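You operate a simulated robot arm through the tools that you are given. There is no shell and no other tool.

You run a simulated robot arm. Do the job below in one go: nothing can be reset, and whatever is moved stays where it is left.

Task
Replace the wheel's brown axle pin with the red one, pushed home.
Fine: brown pin in the waste tub, a patch of the wheel greased, dabber back. Set down upright: grease dabber. A coat counts when it lies all over at full strength: go over it till it gets no stronger.

The check looks at the end state, three seconds after you hand in, the way a careful person would. Anything else that was tipped, shoved, dropped, spilled or broken makes it a failure.

Robot
A 6-joint arm with a two-finger parallel gripper, fixed in place. Base frame: the origin is at the foot of the arm, x ahead of it, y to its left, z up; the work surface is at about z = 800. Readings come in mm, degrees, newtons and seconds.
With the tool pointing down near the work surface it reaches from about 260 to 640 mm from the base axis. Its first joint turns from -115.0 to 115.0 degrees. Payload 3.43 kg.
Tool frame: the origin (TCP) lies between the finger pads and is the grasp point; the fingertips stand 34 mm ahead of it; z points along the fingers, y is the line along which they close. Largest opening 128 mm; finger width 24, thickness 12; the body of the gripper, 48 by 130 mm, starts 96 mm behind the TCP.
Orientation is that of the tool frame in the base frame, as [roll, pitch, yaw] about the fixed x, y, z axes, in that order (R = Rz(yaw) Ry(pitch) Rx(roll)). With the fingers straight down and closing along the base's y, the tool's x points along the base's -x, its y along +y and its z along -z.

Tools
- The arm moves only by the tool nudge_tool. Its argument "motion" is one flat list of numbers, 6 for each row, row after row: the shift along the base's x, y, z in units of 300 mm (1.0 is 300 mm), then the turn, a rotation vector about the base's x, y, z in units of 90 degrees (1.0 is 90 degrees). In form: [tx, ty, tz, ax, ay, az, tx, ty, tz, ax, ay, az, ...]. A call has 1 to 20 rows; each row is the pose to reach, as a shift and turn from the pose commanded when the call began. "hand" is the gripper command, from -1 (fully open) to 1 (shut), values between in proportion, set as the call begins (left out, the last holds). A call with a number of a shift or a turn outside -1 to 1 is refused whole. Rows are played at 5 a second. More than 50 mm and 8.6 degrees between two rows, or a gripper value outside its range, and nothing of the call is played. Where a pose cannot be reached the arm comes as near as it can. A force on the tool above 40 N (or 10 N above the force at the start of the call, whichever is more), or a blocked arm, ends the call early, and 0.2 s more pass. Each finger travels about 153 mm/s and halts on what it meets, pressing with about 28 N; the grip force reading is that of the motor and also rises with nothing between the fingers. The clock runs only during rows and for 0.2 s after the last one: add rows that repeat a pose to give the fingers time. It gives the time, the measured TCP pose, the force on the tool (base axes), the opening and the grip force at its end, in the units of the frame above (readings bear some noise), with the torque about the TCP (base axes, N m) and any sound that the robot's microphone picked up.
- Cameras (640 x 400 px; columns grow to the right, rows downward): "scene" is fixed at [400.8, 646.7, 1583.4]; the picture's right is [-0.40, 0.91, 0.00], its down [0.77, 0.34, -0.54] and it looks along [-0.50, -0.22, -0.84] (base axes); focal length 341 px, centre (320, 200). "wrist" rides on the gripper at [76, -11, -160] in the tool frame; the picture's right is [0.15, 0.99, 0.00], its down [-0.88, 0.13, -0.46] and it looks along [-0.45, 0.07, 0.89] (tool axes); focal length 234 px, centre (320, 200).
- camera(camera): a new picture of that camera. No time passes.
- raise_lower(by): slides the trunk up (or, below 0, down) by that many mm; the arm rides with it, the base frame stays. It gives what a move gives, with no picture.
- probe_pixels(camera, pixels): for up to 12 pixels [column, row] of the newest picture of that camera ("zoom" is the newest enlarged one), the place [x, y, z] in the base frame of the surface seen there, good to about 2 mm. No time passes.
- inspect(camera, box): a new picture of the part [left, top, right, bottom] of that camera's present view, enlarged. No time passes.
- job_done(): hands the job in; it is judged then, once.

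Leave the gripper open and the arm clear of the work at the hand-in unless told otherwise.

The tools are called after ">>>" as name(argument=value, ...) on one line, values as JSON. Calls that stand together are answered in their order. nudge_tool: Moves the arm, as the interface text tells. Its arguments: {"type":"object","properties":{"motion":{"type":"array","items":{"type":"number"}},"hand":{"type":"number"}},"required":["motion"]} The other tools are called the same way: raise_lower (by) slides the trunk up or down; camera (camera) takes a picture; probe_pixels (camera, pixels) gives the place of the surface under pixels of a picture; inspect (camera, box) takes an enlarged picture of a part of a camera's view; job_done () hands the job in.

At the start:

```text
time: 0.0
tool_pos: [109.5, 432.8, 1166.0]
tcp_rot: [-180.0, 0.0, -180.0]
contact_force: [-0.3, 0.5, 0.4]
wrist_torque: [0.0, -0.01, -0.04]
opening: 128.1
gripper_force: 0.0
trunk travel left (down, up): [-925.0, 65.0]
```

scene: 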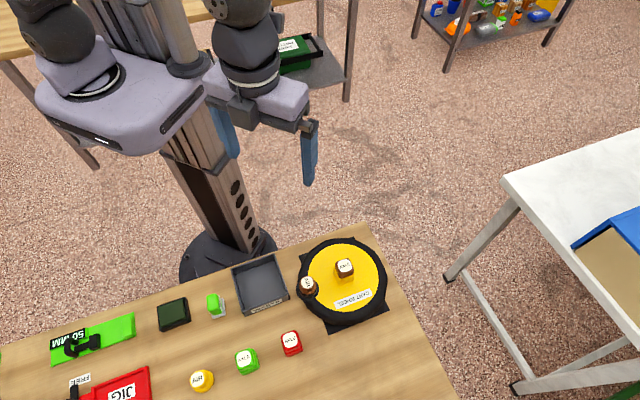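
wrist: 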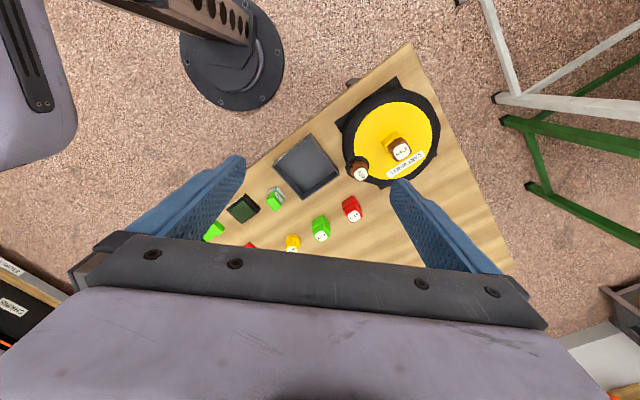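

I see the bench with a yellow wheel (around column 345, row 280), two brown-ish items on it, red/green/yellow pins, a tub and other things. I'll enlarge parts of the scene for detail.

>>> inspect(camera="scene", box=[220, 220, 420, 345])

>>> inspect(camera="scene", box=[30, 270, 240, 400])

>>> inspect(camera="wrist", box=[200, 60, 480, 260])

```text
3.20 times, centred on (320, 282) of scene
```

zoom: 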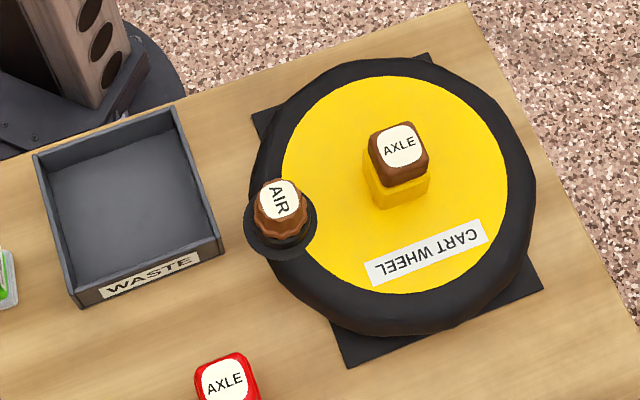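

```text
3.05 times, centred on (135, 335) of scene
```

zoom: 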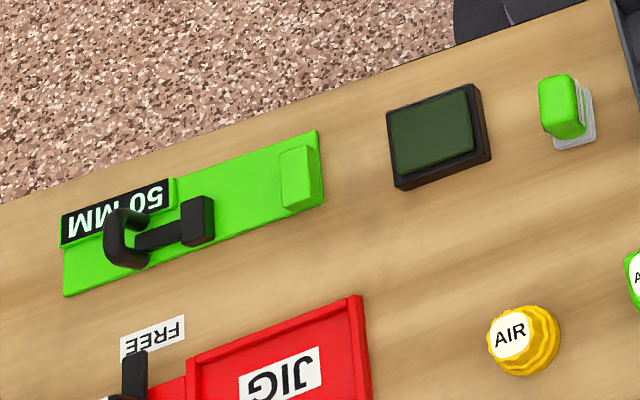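

```text
2.00 times, centred on (340, 160) of wrist
```

zoom: 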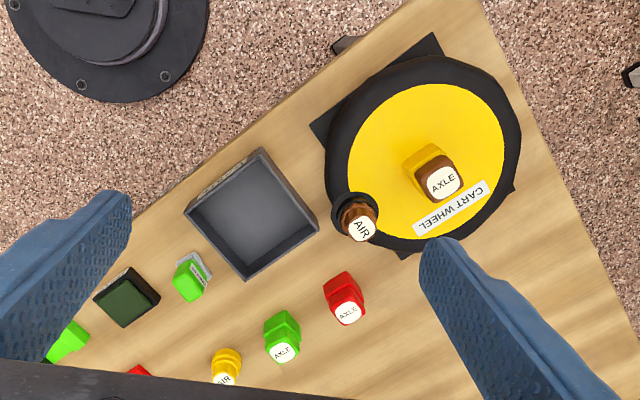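

I see the waste tub, the wheel with a square brown AXLE pin in a yellow hub, an AIR cap at its rim, a red AXLE pin, a dark green pad in a tray, and a green block on a pale base (probably the dabber). I'll measure places.

>>> camera(camera="scene")

>>> probe_pixels(camera="scene", pixels=[[345, 266], [345, 277], [338, 279], [320, 270], [370, 280], [290, 338], [290, 350], [215, 299], [219, 313], [172, 310], [262, 283], [306, 282]])

>>> inspect(camera="scene", box=[310, 245, 390, 295])

>>> inspect(camera="scene", box=[155, 280, 235, 330])

>>> inspect(camera="scene", box=[0, 330, 112, 400])

```text
taken
```

scene: 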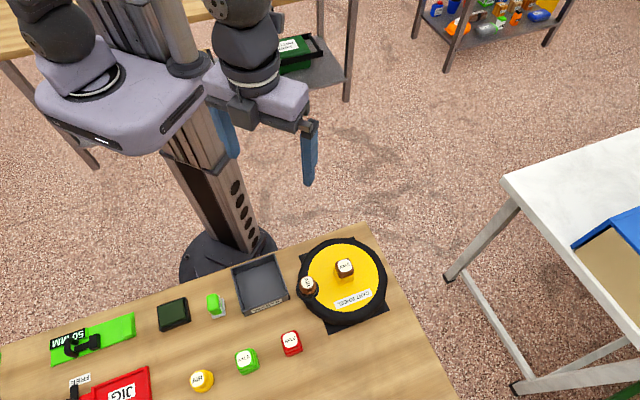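

```text
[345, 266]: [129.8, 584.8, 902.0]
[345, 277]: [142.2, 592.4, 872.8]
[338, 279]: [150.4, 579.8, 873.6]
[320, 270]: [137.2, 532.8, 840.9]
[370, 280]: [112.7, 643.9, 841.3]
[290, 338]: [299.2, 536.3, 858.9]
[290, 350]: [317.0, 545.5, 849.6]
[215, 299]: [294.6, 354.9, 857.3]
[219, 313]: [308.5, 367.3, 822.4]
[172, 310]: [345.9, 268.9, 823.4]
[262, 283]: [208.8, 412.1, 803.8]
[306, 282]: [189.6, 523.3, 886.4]
```

```text
8.00 times, centred on (350, 270) of scene
```

zoom: 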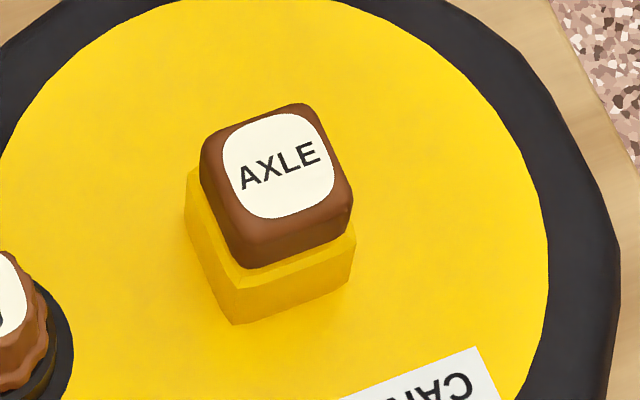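

```text
8.00 times, centred on (195, 305) of scene
```

zoom: 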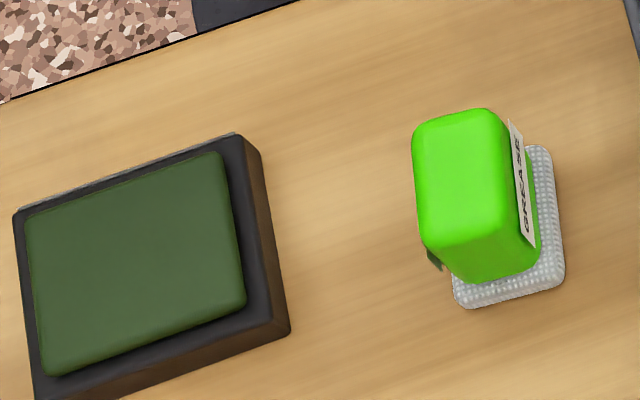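

```text
5.71 times, centred on (56, 365) of scene
```

zoom: 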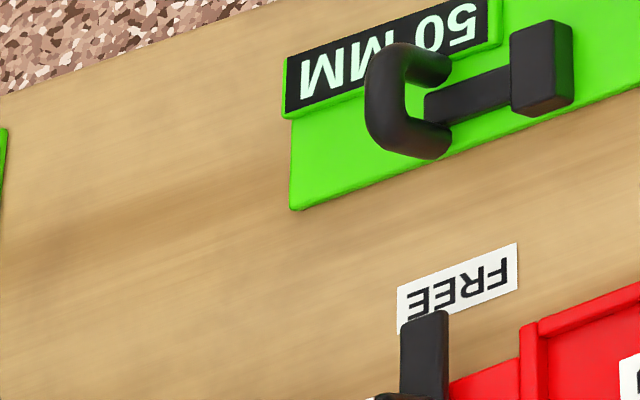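

The dabber (label GREASE) stands at about (295,355); the dark green pad is the grease pad at (346,269). I'll measure corners for the orientations.

>>> inspect(camera="scene", box=[310, 245, 390, 295])

>>> probe_pixels(camera="zoom", pixels=[[225, 118], [318, 112], [328, 195], [240, 212], [275, 162], [240, 287], [350, 250], [190, 180], [232, 322], [350, 285], [345, 395], [475, 350]])

>>> inspect(camera="scene", box=[155, 280, 235, 330])

>>> probe_pixels(camera="zoom", pixels=[[420, 125], [490, 115], [425, 240], [500, 235], [460, 180], [550, 155], [558, 270], [460, 300], [35, 220], [218, 155], [243, 300], [48, 372]])

>>> inspect(camera="scene", box=[230, 250, 320, 370])

```text
8.00 times, centred on (350, 270) of scene
```

zoom: 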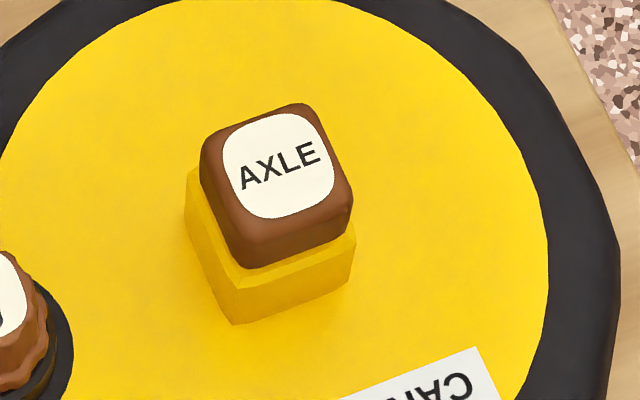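

```text
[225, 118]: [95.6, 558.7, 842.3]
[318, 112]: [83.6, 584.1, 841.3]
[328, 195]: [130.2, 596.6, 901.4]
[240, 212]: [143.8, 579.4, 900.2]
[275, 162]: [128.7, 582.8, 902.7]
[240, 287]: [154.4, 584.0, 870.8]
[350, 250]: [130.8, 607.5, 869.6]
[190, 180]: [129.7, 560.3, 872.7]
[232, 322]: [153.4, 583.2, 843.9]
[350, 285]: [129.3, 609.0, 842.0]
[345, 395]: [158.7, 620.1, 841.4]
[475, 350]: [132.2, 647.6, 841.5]
```

```text
8.00 times, centred on (195, 305) of scene
```

zoom: 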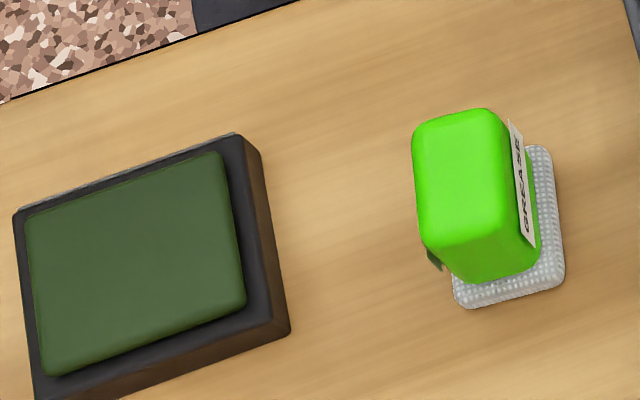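

```text
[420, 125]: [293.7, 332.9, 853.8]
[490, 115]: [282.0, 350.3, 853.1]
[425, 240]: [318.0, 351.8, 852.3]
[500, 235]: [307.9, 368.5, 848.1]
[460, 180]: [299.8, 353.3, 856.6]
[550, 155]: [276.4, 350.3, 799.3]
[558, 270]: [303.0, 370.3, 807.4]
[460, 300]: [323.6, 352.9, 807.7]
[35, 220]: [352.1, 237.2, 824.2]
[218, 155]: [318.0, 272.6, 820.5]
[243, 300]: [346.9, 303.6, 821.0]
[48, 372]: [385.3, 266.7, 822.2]
```

```text
3.33 times, centred on (275, 310) of scene
```

zoom: 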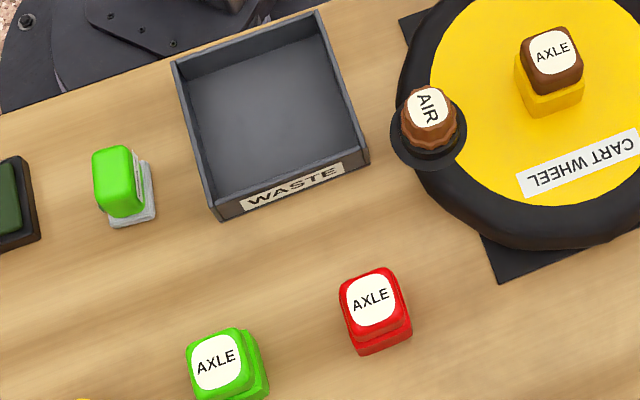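

The bench's items stand turned by about 44°. I'll turn the tool by +44° and move it over toward the wheel so the wrist camera sees the hub, with the arm still high.

>>> nudge_tool(motion=[-0.0275, 0.043, -0.0645, 0, 0, 0.0815, -0.055, 0.086, -0.129, 0, 0, 0.163, -0.0825, 0.1285, -0.1935, 0, 0, 0.2445, -0.11, 0.171, -0.258, 0, 0, 0.326, -0.1375, 0.214, -0.3225, 0, 0, 0.4075, -0.165, 0.257, -0.387, 0, 0, 0.489], hand=-1)

>>> camera(camera="wrist")

```text
time: 1.4
tool_pos: [58.2, 509.4, 1051.7]
tcp_rot: [179.9, -0.1, -135.8]
contact_force: [-0.1, 0.4, 0.1]
wrist_torque: [-0.01, -0.02, 0.01]
opening: 127.8
gripper_force: 0.1
trunk travel left (down, up): [-925.0, 65.0]
```

```text
taken
```

wrist: 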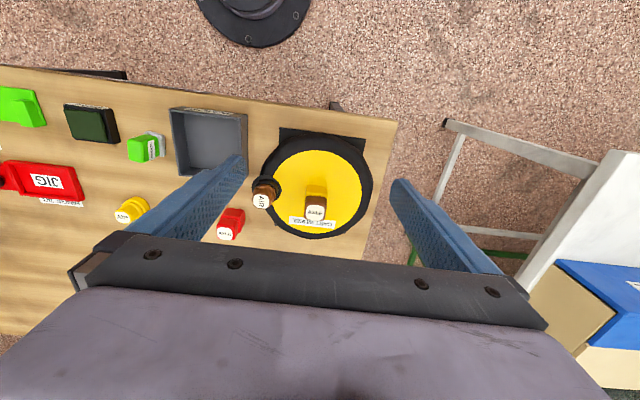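

The view shows the wheel at (317,185) well aligned with the picture. I'll enlarge it.

>>> inspect(camera="wrist", box=[240, 120, 400, 240])

>>> inspect(camera="wrist", box=[60, 80, 260, 250])

```text
3.33 times, centred on (320, 180) of wrist
```

zoom: 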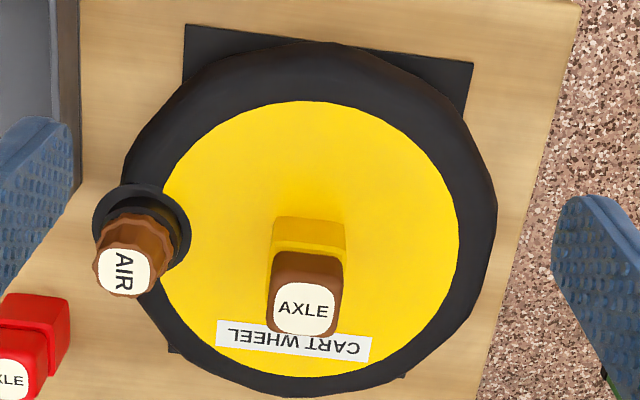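

```text
2.35 times, centred on (160, 165) of wrist
```

zoom: 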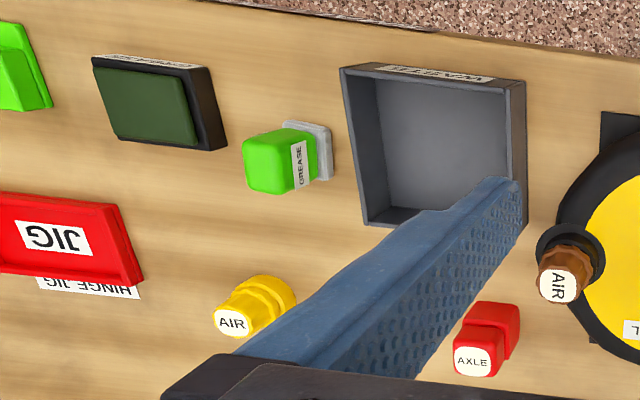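

No marked patch is visible on the wheel, so any patch of the face should do. I next look closely at the red pin: move to about (240,480,1000).

>>> nudge_tool(motion=[0.121, -0.02, -0.035, 0, 0, 0, 0.242, -0.039, -0.07, 0, 0, 0, 0.363, -0.058, -0.104, 0, 0, 0, 0.485, -0.078, -0.139, 0, 0, 0, 0.607, -0.097, -0.173, 0, 0, 0])

>>> camera(camera="wrist")

>>> inspect(camera="wrist", box=[260, 150, 380, 240])

>>> inspect(camera="scene", box=[270, 320, 310, 365])

```text
time: 2.6
tool_pos: [243.2, 481.6, 999.8]
tcp_rot: [179.9, 0.0, -135.9]
contact_force: [0.5, 0.1, 0.4]
wrist_torque: [0.0, 0.03, -0.02]
opening: 128.0
gripper_force: 0.1
trunk travel left (down, up): [-925.0, 65.0]
```

```text
taken
```

wrist: 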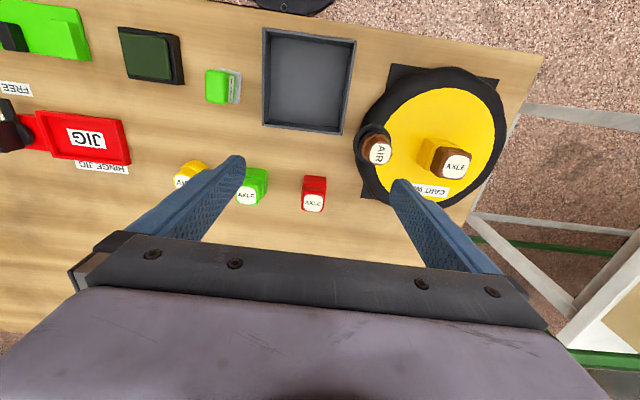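

```text
4.44 times, centred on (320, 195) of wrist
```

zoom: 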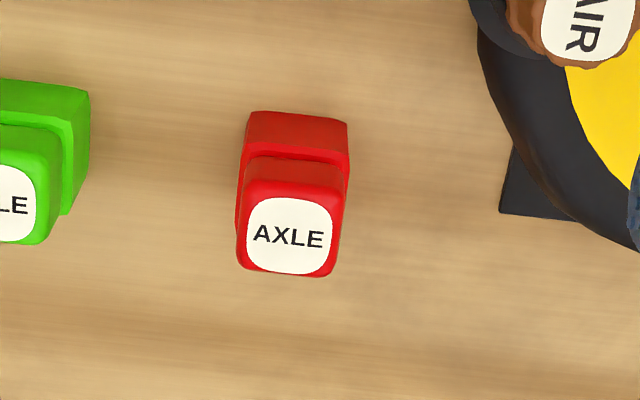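

```text
8.89 times, centred on (290, 342) of scene
```

zoom: 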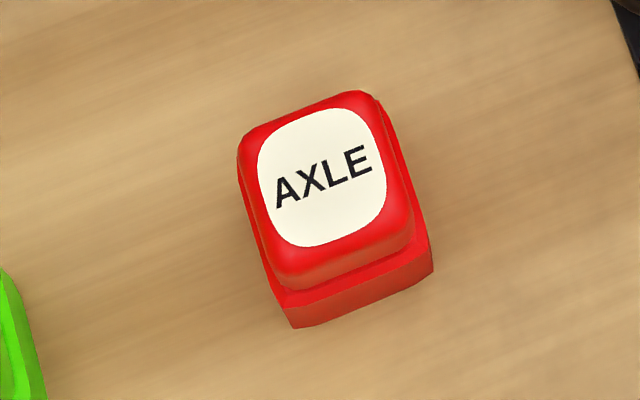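

The red pin sits in a red block like the hub: a head above, a wider block below. I'll measure the levels and corners from this view.

>>> inspect(camera="wrist", box=[290, 165, 350, 220])

>>> camera(camera="wrist")

```text
7.27 times, centred on (320, 192) of wrist
```

zoom: 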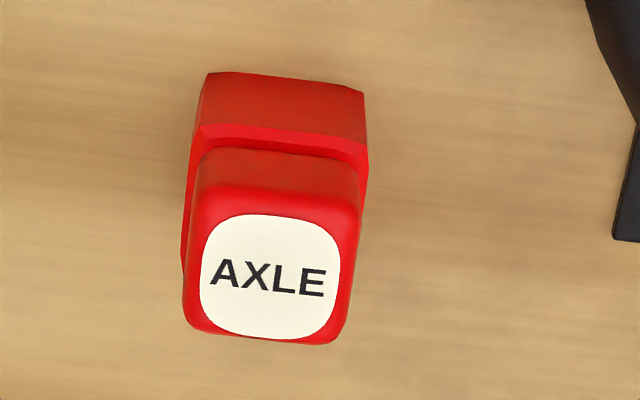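

```text
taken
```

wrist: 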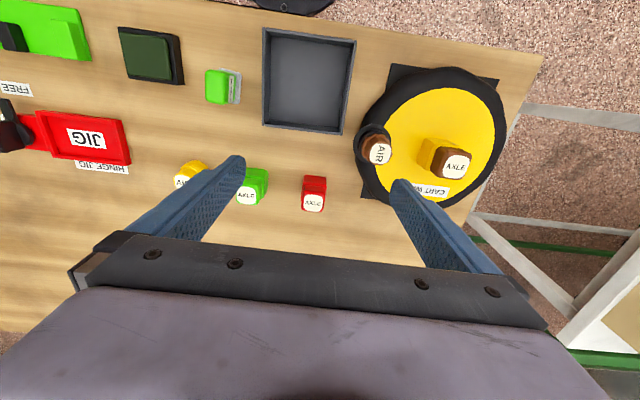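

>>> probe_pixels(camera="zoom", pixels=[[270, 275], [205, 230], [345, 232], [200, 320], [335, 325], [203, 130], [360, 148], [210, 78], [355, 92], [270, 140], [186, 265], [280, 170]])

>>> inspect(camera="wrist", box=[410, 120, 490, 200])

```text
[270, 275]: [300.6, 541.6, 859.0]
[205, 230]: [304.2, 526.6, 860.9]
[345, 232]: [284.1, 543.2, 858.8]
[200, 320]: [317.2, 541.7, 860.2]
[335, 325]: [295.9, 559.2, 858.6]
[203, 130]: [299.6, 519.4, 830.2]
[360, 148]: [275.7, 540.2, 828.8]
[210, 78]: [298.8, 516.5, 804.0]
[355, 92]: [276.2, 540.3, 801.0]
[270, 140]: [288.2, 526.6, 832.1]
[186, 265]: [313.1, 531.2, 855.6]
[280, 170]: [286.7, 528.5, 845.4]
```

```text
5.00 times, centred on (450, 160) of wrist
```

zoom: 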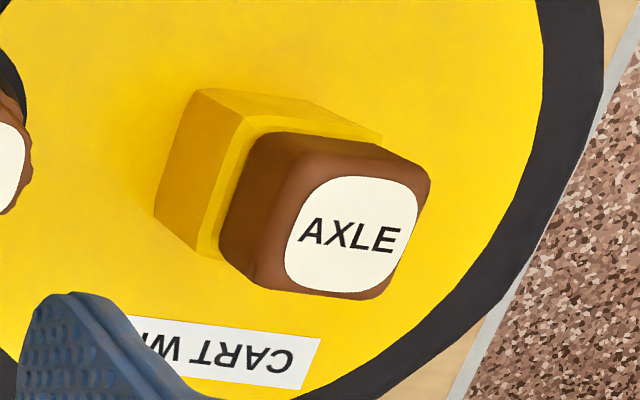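

The red pin's faces stand at about 140° (and 50°), its top at z 859, its block's top at z 830, centre about (300,542). Now the brown pin and hub the same way.

>>> probe_pixels(camera="zoom", pixels=[[350, 237], [318, 190], [403, 185], [300, 285], [372, 285], [200, 95], [300, 105], [158, 212], [240, 118], [335, 115], [208, 245], [375, 138]])

>>> inspect(camera="wrist", box=[250, 15, 370, 140])

>>> probe_pixels(camera="wrist", pixels=[[266, 31], [355, 42], [342, 131], [265, 123], [308, 80], [280, 50], [340, 55], [335, 118], [280, 115], [400, 100], [450, 90], [480, 120]])

>>> inspect(camera="wrist", box=[190, 55, 260, 115])

```text
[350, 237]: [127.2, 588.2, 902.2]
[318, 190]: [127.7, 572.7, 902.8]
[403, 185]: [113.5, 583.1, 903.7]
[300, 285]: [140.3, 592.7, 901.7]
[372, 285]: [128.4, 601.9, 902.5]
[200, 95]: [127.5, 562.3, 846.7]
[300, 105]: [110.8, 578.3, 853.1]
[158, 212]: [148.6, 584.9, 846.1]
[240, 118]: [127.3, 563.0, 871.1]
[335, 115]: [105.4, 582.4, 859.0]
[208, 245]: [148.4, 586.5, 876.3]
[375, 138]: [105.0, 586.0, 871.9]
```

```text
3.20 times, centred on (310, 78) of wrist
```

zoom: 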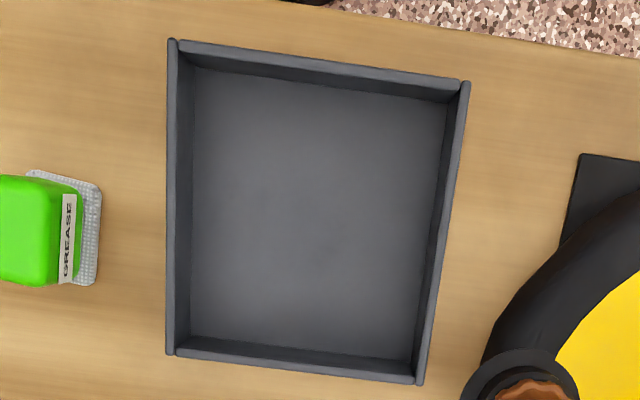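

```text
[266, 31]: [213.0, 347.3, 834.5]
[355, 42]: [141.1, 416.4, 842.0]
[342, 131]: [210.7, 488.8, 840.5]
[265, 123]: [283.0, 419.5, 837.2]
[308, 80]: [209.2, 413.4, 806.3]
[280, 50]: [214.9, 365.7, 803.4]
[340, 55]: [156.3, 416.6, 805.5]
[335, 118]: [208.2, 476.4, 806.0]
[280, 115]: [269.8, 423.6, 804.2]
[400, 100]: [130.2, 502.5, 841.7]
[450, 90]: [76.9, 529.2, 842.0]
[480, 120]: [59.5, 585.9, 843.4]
```

```text
6.67 times, centred on (225, 85) of wrist
```

zoom: 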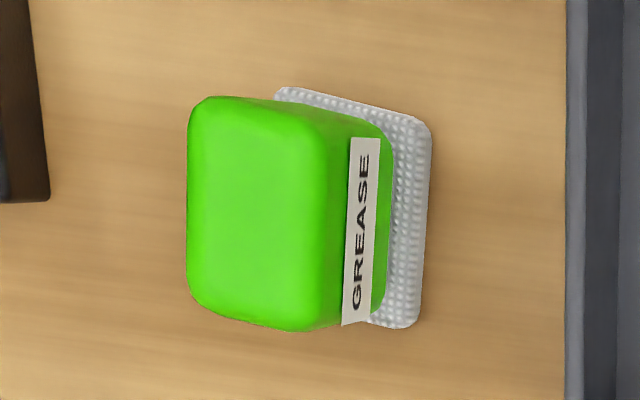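

The hub is about 32 mm square, centred near (128,585.5), top at z 872, faces at 134°. I go over the brown pin with the fingers opened to about 70 mm (clear of the AIR cap), staying above the head (tips at about 906).

>>> nudge_tool(motion=[-0.0765, 0.0693, 0, 0, 0, 0, -0.153, 0.1386, 0, 0, 0, 0, -0.2295, 0.2079, 0, 0, 0, 0, -0.306, 0.277, 0, 0, 0, 0, -0.3823, 0.3463, 0, 0, 0, 0, -0.3823, 0.3463, -0.05, 0, 0, 0, -0.3823, 0.3463, -0.1, 0, 0, 0, -0.3823, 0.3463, -0.15, 0, 0, 0, -0.3823, 0.3463, -0.18, 0, 0, 0], hand=-0.1)

>>> camera(camera="wrist")

>>> inspect(camera="scene", box=[270, 190, 420, 320])

```text
time: 4.6
tool_pos: [127.0, 583.3, 944.5]
tcp_rot: [-180.0, 0.0, -135.9]
contact_force: [0.5, -1.1, 0.8]
wrist_torque: [-0.03, 0.01, -0.01]
opening: 70.5
gripper_force: 0.1
trunk travel left (down, up): [-925.0, 65.0]
```

```text
taken
```

wrist: 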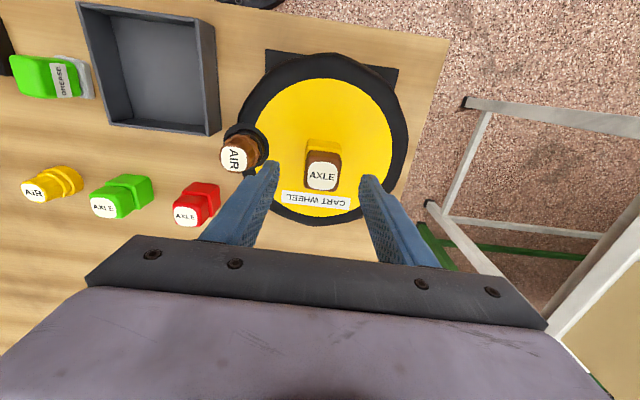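

```text
3.08 times, centred on (345, 255) of scene
```

zoom: 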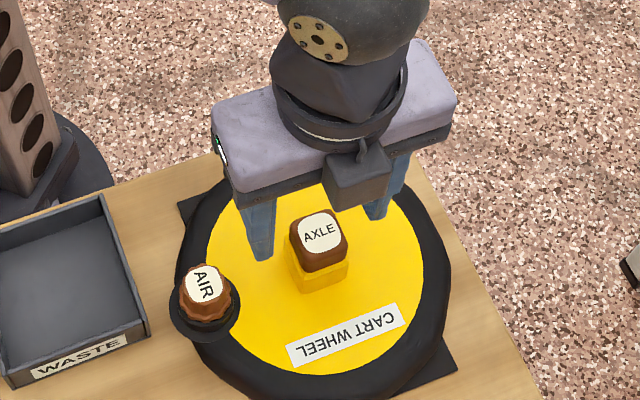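

The fingers stand either side of the pin. I'll measure the head finely from here before descending.

>>> inspect(camera="wrist", box=[285, 125, 365, 205])

>>> probe_pixels(camera="zoom", pixels=[[240, 290], [380, 290], [250, 320], [370, 325], [300, 255], [300, 350], [245, 125], [375, 130], [230, 180], [392, 190], [250, 200], [370, 200]])

```text
5.00 times, centred on (325, 165) of wrist
```

zoom: 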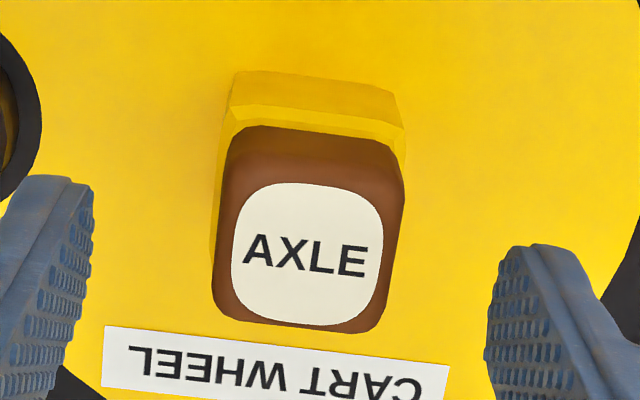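

```text
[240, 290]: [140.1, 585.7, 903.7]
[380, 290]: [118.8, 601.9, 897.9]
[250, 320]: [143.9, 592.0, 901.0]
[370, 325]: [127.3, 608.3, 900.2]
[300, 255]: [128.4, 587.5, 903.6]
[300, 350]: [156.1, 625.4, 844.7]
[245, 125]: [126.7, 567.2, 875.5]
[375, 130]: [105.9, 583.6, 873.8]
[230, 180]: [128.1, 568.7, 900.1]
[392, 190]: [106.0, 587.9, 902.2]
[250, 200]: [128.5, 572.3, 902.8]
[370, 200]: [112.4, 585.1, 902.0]
```

The pin's centre reads about (128,587). I shift by (1.3, 3.2) and go down 35 mm so the tips stop just above the hub's top (z≈875).

>>> nudge_tool(motion=[0.0043, 0.0107, 0, 0, 0, 0, 0.0043, 0.0107, -0.04, 0, 0, 0, 0.0043, 0.0107, -0.08, 0, 0, 0, 0.0043, 0.0107, -0.117, 0, 0, 0, 0.0043, 0.0107, -0.117, 0, 0, 0])

>>> inspect(camera="wrist", box=[240, 120, 420, 240])

>>> inspect(camera="scene", box=[310, 220, 380, 310])

```text
time: 5.8
tool_pos: [128.5, 587.0, 910.3]
tcp_rot: [-179.9, 0.0, -136.0]
contact_force: [-0.6, -0.1, -0.4]
wrist_torque: [0.0, 0.05, 0.03]
opening: 70.5
gripper_force: 0.1
trunk travel left (down, up): [-925.0, 65.0]
```

```text
3.33 times, centred on (330, 180) of wrist
```

zoom: 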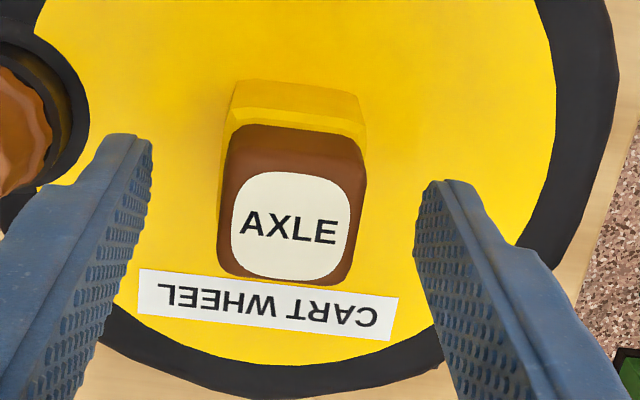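

```text
4.44 times, centred on (345, 265) of scene
```

zoom: 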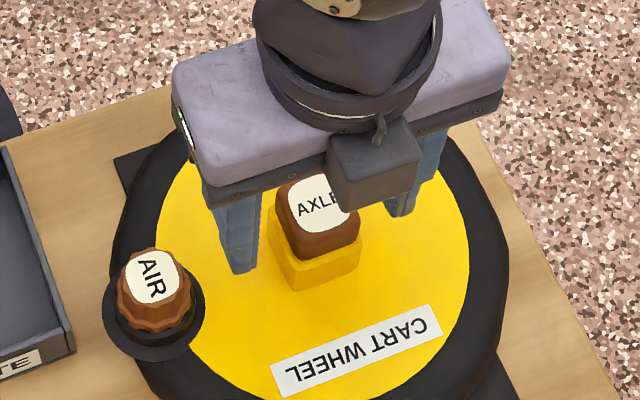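

Everything lines up: the head lies between the pads, tips a few mm above the hub. I close the fingers.

>>> nudge_tool(motion=[0, 0, 0, 0, 0, 0, 0, 0, 0, 0, 0, 0, 0, 0, 0, 0, 0, 0, 0, 0, 0, 0, 0, 0], hand=1)

>>> inspect(camera="wrist", box=[240, 120, 420, 240])

```text
time: 6.8
tool_pos: [129.3, 587.7, 909.6]
tcp_rot: [-180.0, 0.0, -136.0]
contact_force: [-1.2, -0.4, -0.2]
wrist_torque: [0.01, -0.01, 0.03]
opening: 33.1
gripper_force: 27.6
trunk travel left (down, up): [-925.0, 65.0]
```

```text
3.33 times, centred on (330, 180) of wrist
```

zoom: 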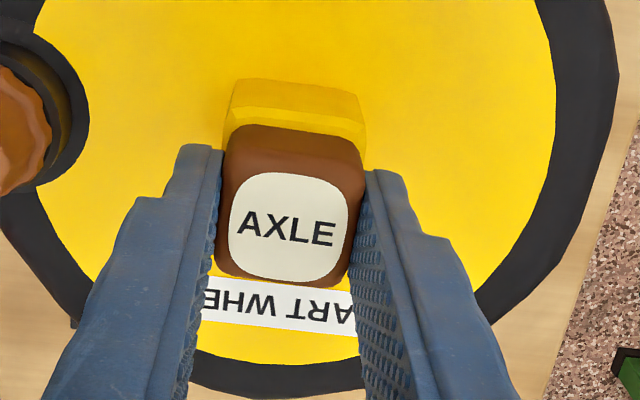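

Held at 33.1 mm wide, with hardly any side force. I pull straight up.

>>> nudge_tool(motion=[0, 0, 0.02, 0, 0, 0, 0, 0, 0.04, 0, 0, 0, 0, 0, 0.07, 0, 0, 0, 0, 0, 0.1, 0, 0, 0, 0, 0, 0.14, 0, 0, 0, 0, 0, 0.18, 0, 0, 0, 0, 0, 0.25, 0, 0, 0, 0, 0, 0.32, 0, 0, 0])

>>> camera(camera="wrist")

>>> inspect(camera="scene", box=[270, 170, 420, 320])

```text
time: 8.6
tool_pos: [127.4, 587.4, 1004.9]
tcp_rot: [-180.0, 0.0, -135.9]
contact_force: [-0.2, -0.1, 0.1]
wrist_torque: [-0.02, 0.01, 0.02]
opening: 32.5
gripper_force: 27.9
trunk travel left (down, up): [-925.0, 65.0]
```

```text
taken
```

wrist: 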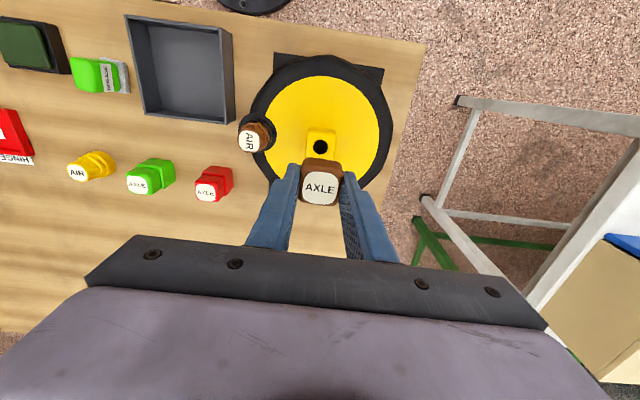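

```text
2.67 times, centred on (345, 245) of scene
```

zoom: 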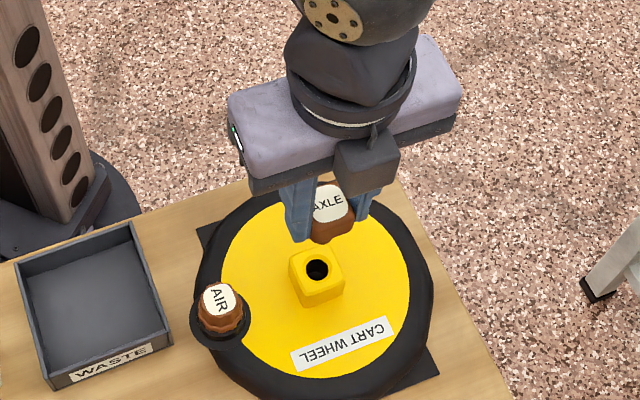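

The pin came out, leaving a round hole in the hub. I'll measure the hole while I see it.

>>> inspect(camera="wrist", box=[290, 120, 350, 165])

>>> probe_pixels(camera="zoom", pixels=[[200, 110], [430, 120], [200, 240], [440, 240], [330, 160], [245, 275], [405, 275], [320, 200], [320, 330], [200, 380], [440, 380], [175, 330]])

>>> inspect(camera="scene", box=[320, 250, 370, 290])

```text
8.89 times, centred on (320, 142) of wrist
```

zoom: 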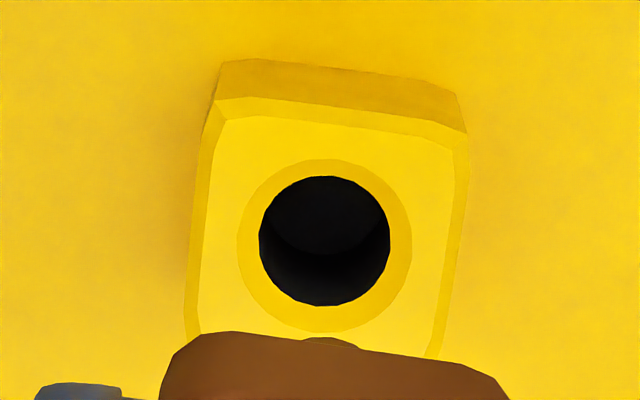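

```text
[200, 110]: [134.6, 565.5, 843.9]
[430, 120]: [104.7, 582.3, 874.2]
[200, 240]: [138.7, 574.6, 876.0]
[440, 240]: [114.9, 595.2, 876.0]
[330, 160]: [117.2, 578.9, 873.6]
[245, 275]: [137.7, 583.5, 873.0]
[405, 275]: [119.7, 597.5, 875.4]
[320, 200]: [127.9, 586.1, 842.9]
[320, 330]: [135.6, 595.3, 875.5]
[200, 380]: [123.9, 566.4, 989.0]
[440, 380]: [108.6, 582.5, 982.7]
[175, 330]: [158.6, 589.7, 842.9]
```

```text
10.00 times, centred on (345, 270) of scene
```

zoom: 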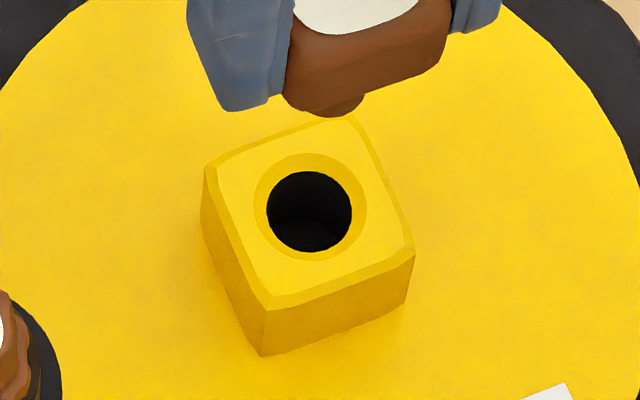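

>>> probe_pixels(camera="zoom", pixels=[[250, 206], [371, 206], [310, 148], [310, 265], [209, 170], [350, 120], [410, 245], [265, 300], [265, 350], [405, 300], [230, 220], [340, 290]])

```text
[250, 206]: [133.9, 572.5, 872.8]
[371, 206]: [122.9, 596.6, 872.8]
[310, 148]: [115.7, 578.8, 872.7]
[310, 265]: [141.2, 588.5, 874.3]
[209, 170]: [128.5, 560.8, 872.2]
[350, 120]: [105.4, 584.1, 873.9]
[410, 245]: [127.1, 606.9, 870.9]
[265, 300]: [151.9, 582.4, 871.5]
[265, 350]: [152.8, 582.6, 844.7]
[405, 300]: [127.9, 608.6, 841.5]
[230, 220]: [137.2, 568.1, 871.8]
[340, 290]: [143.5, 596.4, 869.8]
```

The hole centre agrees with where the gripper held the pin. I take a reference view of the brown head in the fingers, to compare later with the red one.

>>> inspect(camera="wrist", box=[270, 150, 370, 210])

>>> probe_pixels(camera="zoom", pixels=[[320, 240], [265, 190], [400, 200]])

```text
6.40 times, centred on (320, 180) of wrist
```

zoom: 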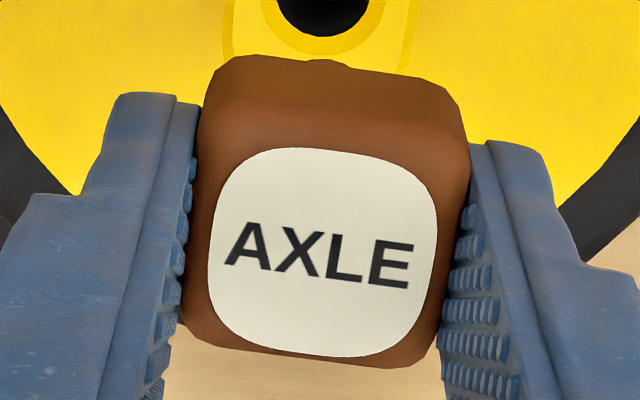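

```text
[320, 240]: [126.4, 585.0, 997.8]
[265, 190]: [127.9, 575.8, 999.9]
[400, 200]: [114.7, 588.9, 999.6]
```

The head's top sits 7 mm below the TCP. I carry the pin to over the tub's middle (211,416), staying at z 1005.

>>> nudge_tool(motion=[0.046, -0.0952, 0, 0, 0, 0, 0.0918, -0.1904, 0, 0, 0, 0, 0.1377, -0.2857, 0, 0, 0, 0, 0.1836, -0.3809, 0, 0, 0, 0, 0.2294, -0.4761, 0, 0, 0, 0, 0.2753, -0.5713, 0, 0, 0, 0, 0.2753, -0.5713, 0, 0, 0, 0])

>>> inspect(camera="scene", box=[200, 190, 320, 320])

>>> camera(camera="wrist")

```text
time: 10.2
tool_pos: [212.1, 418.7, 1004.5]
tcp_rot: [-180.0, 0.0, -135.9]
contact_force: [-0.3, 0.7, -0.2]
wrist_torque: [0.03, -0.01, -0.02]
opening: 33.1
gripper_force: 27.9
trunk travel left (down, up): [-925.0, 65.0]
```

```text
3.08 times, centred on (260, 255) of scene
```

zoom: 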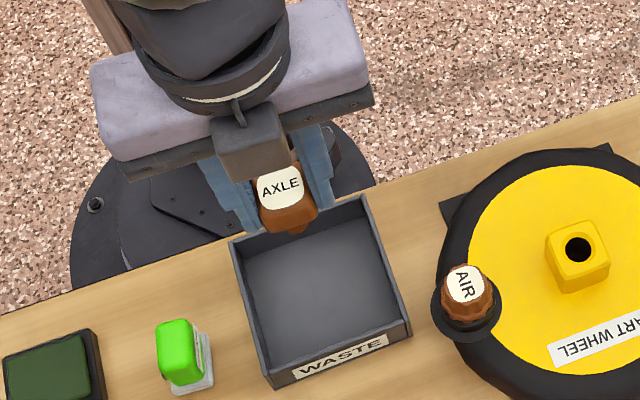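

```text
taken
```

wrist: 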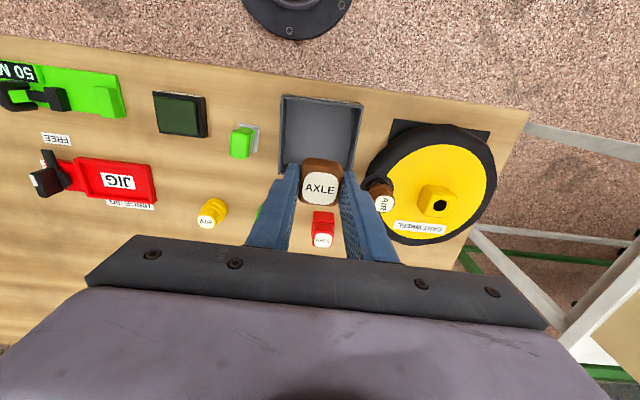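

>>> probe_pixels(camera="zoom", pixels=[[295, 233], [290, 222], [305, 230]])

>>> nudge_tool(motion=[0, 0, -0.12, 0, 0, 0, 0, 0, -0.24, 0, 0, 0, 0, 0, -0.33, 0, 0, 0, 0, 0, -0.37, 0, 0, 0])

>>> inspect(camera="scene", box=[200, 210, 320, 330])

```text
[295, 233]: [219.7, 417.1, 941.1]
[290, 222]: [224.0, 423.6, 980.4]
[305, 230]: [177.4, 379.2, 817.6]
```

```text
time: 11.2
tool_pos: [210.5, 417.0, 894.0]
tcp_rot: [180.0, 0.0, -136.1]
contact_force: [0.4, 0.4, -0.6]
wrist_torque: [0.02, 0.0, 0.02]
opening: 33.1
gripper_force: 28.2
trunk travel left (down, up): [-925.0, 65.0]
```

```text
3.33 times, centred on (260, 270) of scene
```

zoom: 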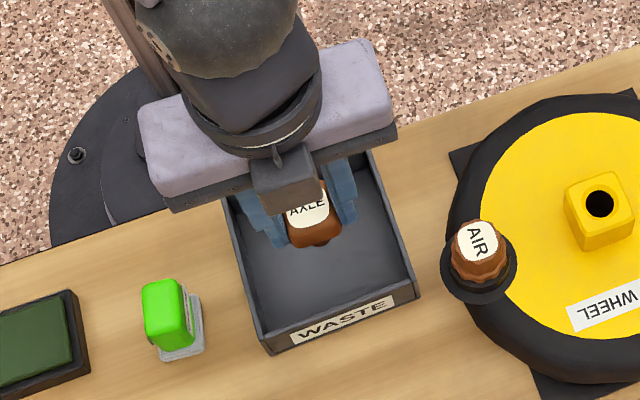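

The pin hangs inside the tub, its bottom near z 830. I go down another 17 mm slowly and watch the force.

>>> nudge_tool(motion=[0, 0, -0.02, 0, 0, 0, 0, 0, -0.035, 0, 0, 0, 0, 0, -0.047, 0, 0, 0, 0, 0, -0.057, 0, 0, 0])

```text
time: 12.2
tool_pos: [211.5, 417.0, 877.5]
tcp_rot: [180.0, 0.1, -136.0]
contact_force: [0.6, -0.5, -0.7]
wrist_torque: [-0.02, 0.0, -0.02]
opening: 33.1
gripper_force: 27.7
trunk travel left (down, up): [-925.0, 65.0]
```

No contact yet; a few more millimetres in small steps.

>>> nudge_tool(motion=[0, 0, -0.008, 0, 0, 0, 0, 0, -0.016, 0, 0, 0, 0, 0, -0.024, 0, 0, 0])

>>> inspect(camera="scene", box=[220, 220, 300, 320])

```text
time: 13.0
tool_pos: [211.5, 416.9, 871.2]
tcp_rot: [-180.0, 0.0, -136.1]
contact_force: [-0.4, 0.5, -0.9]
wrist_torque: [0.01, 0.02, 0.0]
opening: 33.0
gripper_force: 27.5
trunk travel left (down, up): [-925.0, 65.0]
```

```text
4.00 times, centred on (260, 270) of scene
```

zoom: 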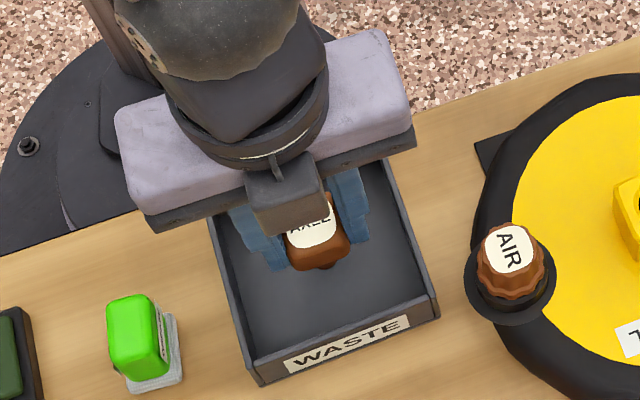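

Still free. Down 2 mm at a time until it touches.

>>> nudge_tool(motion=[0, 0, -0.007, 0, 0, 0, 0, 0, -0.014, 0, 0, 0, 0, 0, -0.014, 0, 0, 0])

```text
time: 13.8
tool_pos: [212.6, 415.1, 868.3]
tcp_rot: [179.7, 0.3, -136.0]
contact_force: [-0.6, -2.5, 26.8]
wrist_torque: [-0.19, 0.05, 0.04]
opening: 33.1
gripper_force: 27.9
trunk travel left (down, up): [-925.0, 65.0]
```

Contact (27 N) at z 868: the pin is about 57 mm long. I ease up 2.5 mm, then open the fingers a little.

>>> nudge_tool(motion=[0, 0, 0.007, 0, 0, 0, 0, 0, 0.01, 0, 0, 0])

>>> nudge_tool(motion=[0, 0, 0, 0, 0, 0, 0, 0, 0, 0, 0, 0, 0, 0, 0, 0, 0, 0, 0, 0, 0, 0, 0, 0], hand=0.2)

>>> inspect(camera="wrist", box=[240, 60, 420, 240])

>>> inspect(camera="scene", box=[220, 220, 300, 320])

```text
time: 14.4
tool_pos: [211.4, 416.0, 869.7]
tcp_rot: [179.9, 0.2, -136.0]
contact_force: [1.0, 4.3, 14.0]
wrist_torque: [0.24, -0.13, 0.02]
opening: 32.8
gripper_force: 28.1
trunk travel left (down, up): [-925.0, 65.0]
```

```text
time: 15.4
tool_pos: [210.9, 415.4, 870.5]
tcp_rot: [180.0, 0.0, -136.0]
contact_force: [-0.1, -0.3, 0.7]
wrist_torque: [-0.02, 0.02, -0.05]
opening: 51.2
gripper_force: 0.0
trunk travel left (down, up): [-925.0, 65.0]
```

```text
2.22 times, centred on (330, 150) of wrist
```

zoom: 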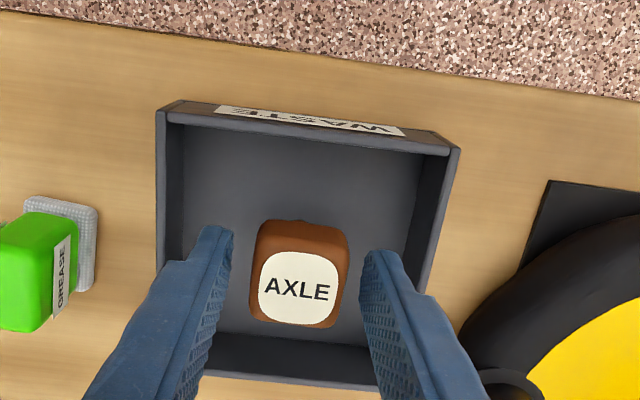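

```text
4.00 times, centred on (260, 270) of scene
```

zoom: 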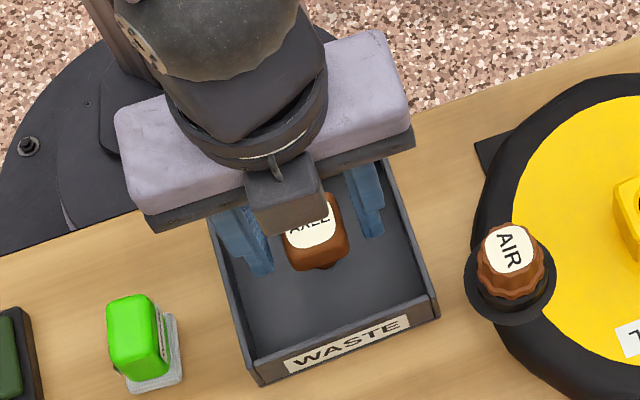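

The brown pin stands free in the tub. I lift straight up and look at the red pin's surroundings.

>>> nudge_tool(motion=[0, 0, 0.05, 0, 0, 0, 0, 0, 0.15, 0, 0, 0, 0, 0, 0.3, 0, 0, 0, 0, 0, 0.43, 0, 0, 0])

>>> camera(camera="wrist")

>>> camera(camera="scene")

>>> probe_pixels(camera="scene", pixels=[[246, 359], [291, 340], [262, 283], [201, 379]])

```text
time: 16.4
tool_pos: [208.6, 414.9, 996.8]
tcp_rot: [179.9, 0.0, -136.0]
contact_force: [0.3, 0.2, -0.7]
wrist_torque: [-0.02, 0.01, -0.01]
opening: 51.6
gripper_force: 0.1
trunk travel left (down, up): [-925.0, 65.0]
```

```text
taken
```

wrist: 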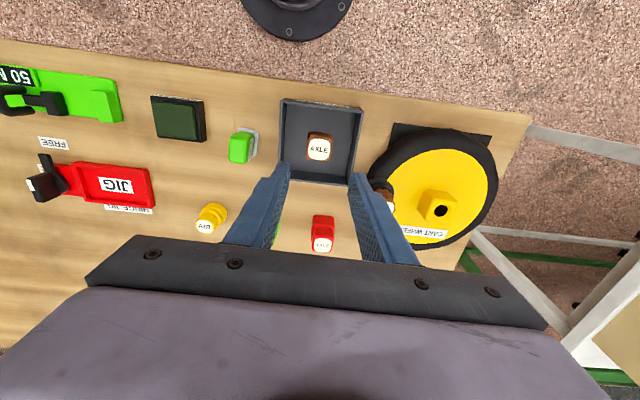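

```text
taken
```

scene: 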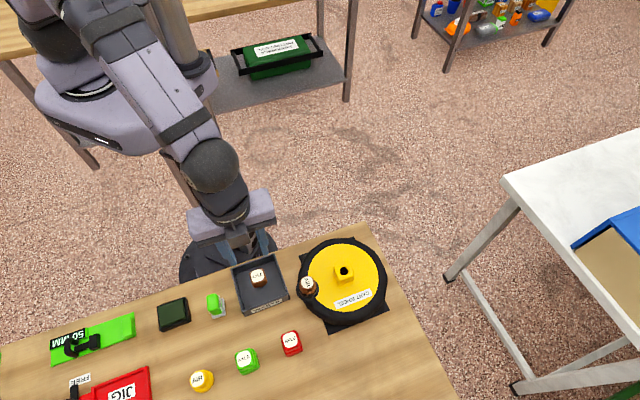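

```text
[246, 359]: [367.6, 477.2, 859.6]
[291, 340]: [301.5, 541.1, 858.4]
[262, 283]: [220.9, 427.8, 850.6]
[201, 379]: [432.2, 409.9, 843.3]
```

The green pin is 92 mm off, so gripping along 140° is clear. I move over the red pin, turning +6°, and stop with the tips about 9 mm above its head.

>>> nudge_tool(motion=[0.0613, 0.0845, 0, 0, 0, 0.0133, 0.1225, 0.169, 0, 0, 0, 0.0267, 0.1838, 0.2536, 0, 0, 0, 0.04, 0.245, 0.338, 0, 0, 0, 0.0533, 0.3063, 0.4227, 0, 0, 0, 0.0667, 0.3063, 0.4227, -0.12, 0, 0, 0.0667, 0.3063, 0.4227, -0.22, 0, 0, 0.0667, 0.3063, 0.4227, -0.3133, 0, 0, 0.0667, 0.3063, 0.4227, -0.3133, 0, 0, 0.0667], hand=0)

>>> camera(camera="wrist")

>>> inspect(camera="wrist", box=[285, 125, 365, 205])

>>> probe_pixels(camera="zoom", pixels=[[300, 255], [310, 255], [320, 255]])

```text
time: 18.4
tool_pos: [302.8, 541.0, 904.1]
tcp_rot: [-180.0, 0.0, -130.0]
contact_force: [-0.9, 0.2, -0.7]
wrist_torque: [0.0, 0.01, 0.01]
opening: 63.9
gripper_force: 0.0
trunk travel left (down, up): [-925.0, 65.0]
```

```text
taken
```

wrist: 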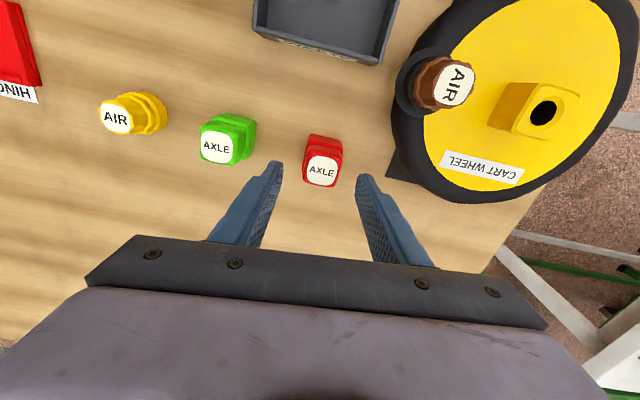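

```text
5.00 times, centred on (325, 165) of wrist
```

zoom: 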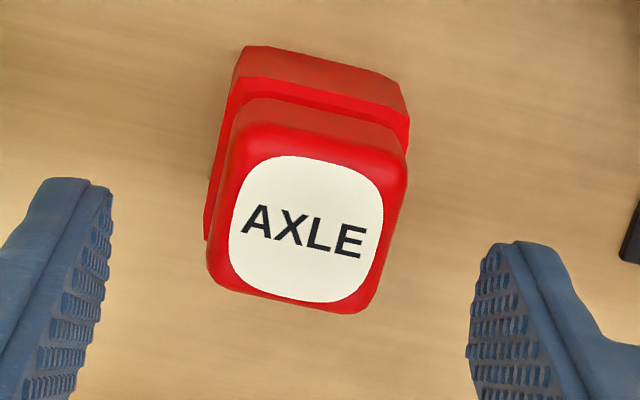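

```text
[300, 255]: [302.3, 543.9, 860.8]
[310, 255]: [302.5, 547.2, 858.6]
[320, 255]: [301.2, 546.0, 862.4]
```

The red pin now looks tilted 12° in the picture where the brown one looked 6–7°, so its faces stand at about 134° like the hub. I turn back by 6° and look again.

>>> nudge_tool(motion=[0, 0, 0, 0, 0, -0.06, 0, 0, 0, 0, 0, -0.063])

>>> inspect(camera="wrist", box=[285, 125, 365, 205])

>>> probe_pixels(camera="zoom", pixels=[[306, 240], [306, 200], [306, 280], [250, 240], [360, 240]])

```text
time: 19.0
tool_pos: [304.3, 542.5, 904.5]
tcp_rot: [179.9, 0.0, -135.7]
contact_force: [0.4, 0.0, 0.6]
wrist_torque: [0.0, -0.02, -0.01]
opening: 64.1
gripper_force: 0.0
trunk travel left (down, up): [-925.0, 65.0]
```

```text
5.00 times, centred on (325, 165) of wrist
```

zoom: 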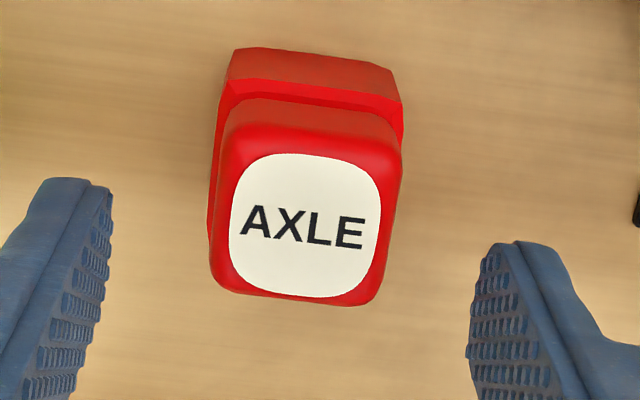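

```text
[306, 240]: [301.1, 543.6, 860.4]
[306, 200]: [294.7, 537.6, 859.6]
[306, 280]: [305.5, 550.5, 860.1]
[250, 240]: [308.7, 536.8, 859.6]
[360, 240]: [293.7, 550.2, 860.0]
```

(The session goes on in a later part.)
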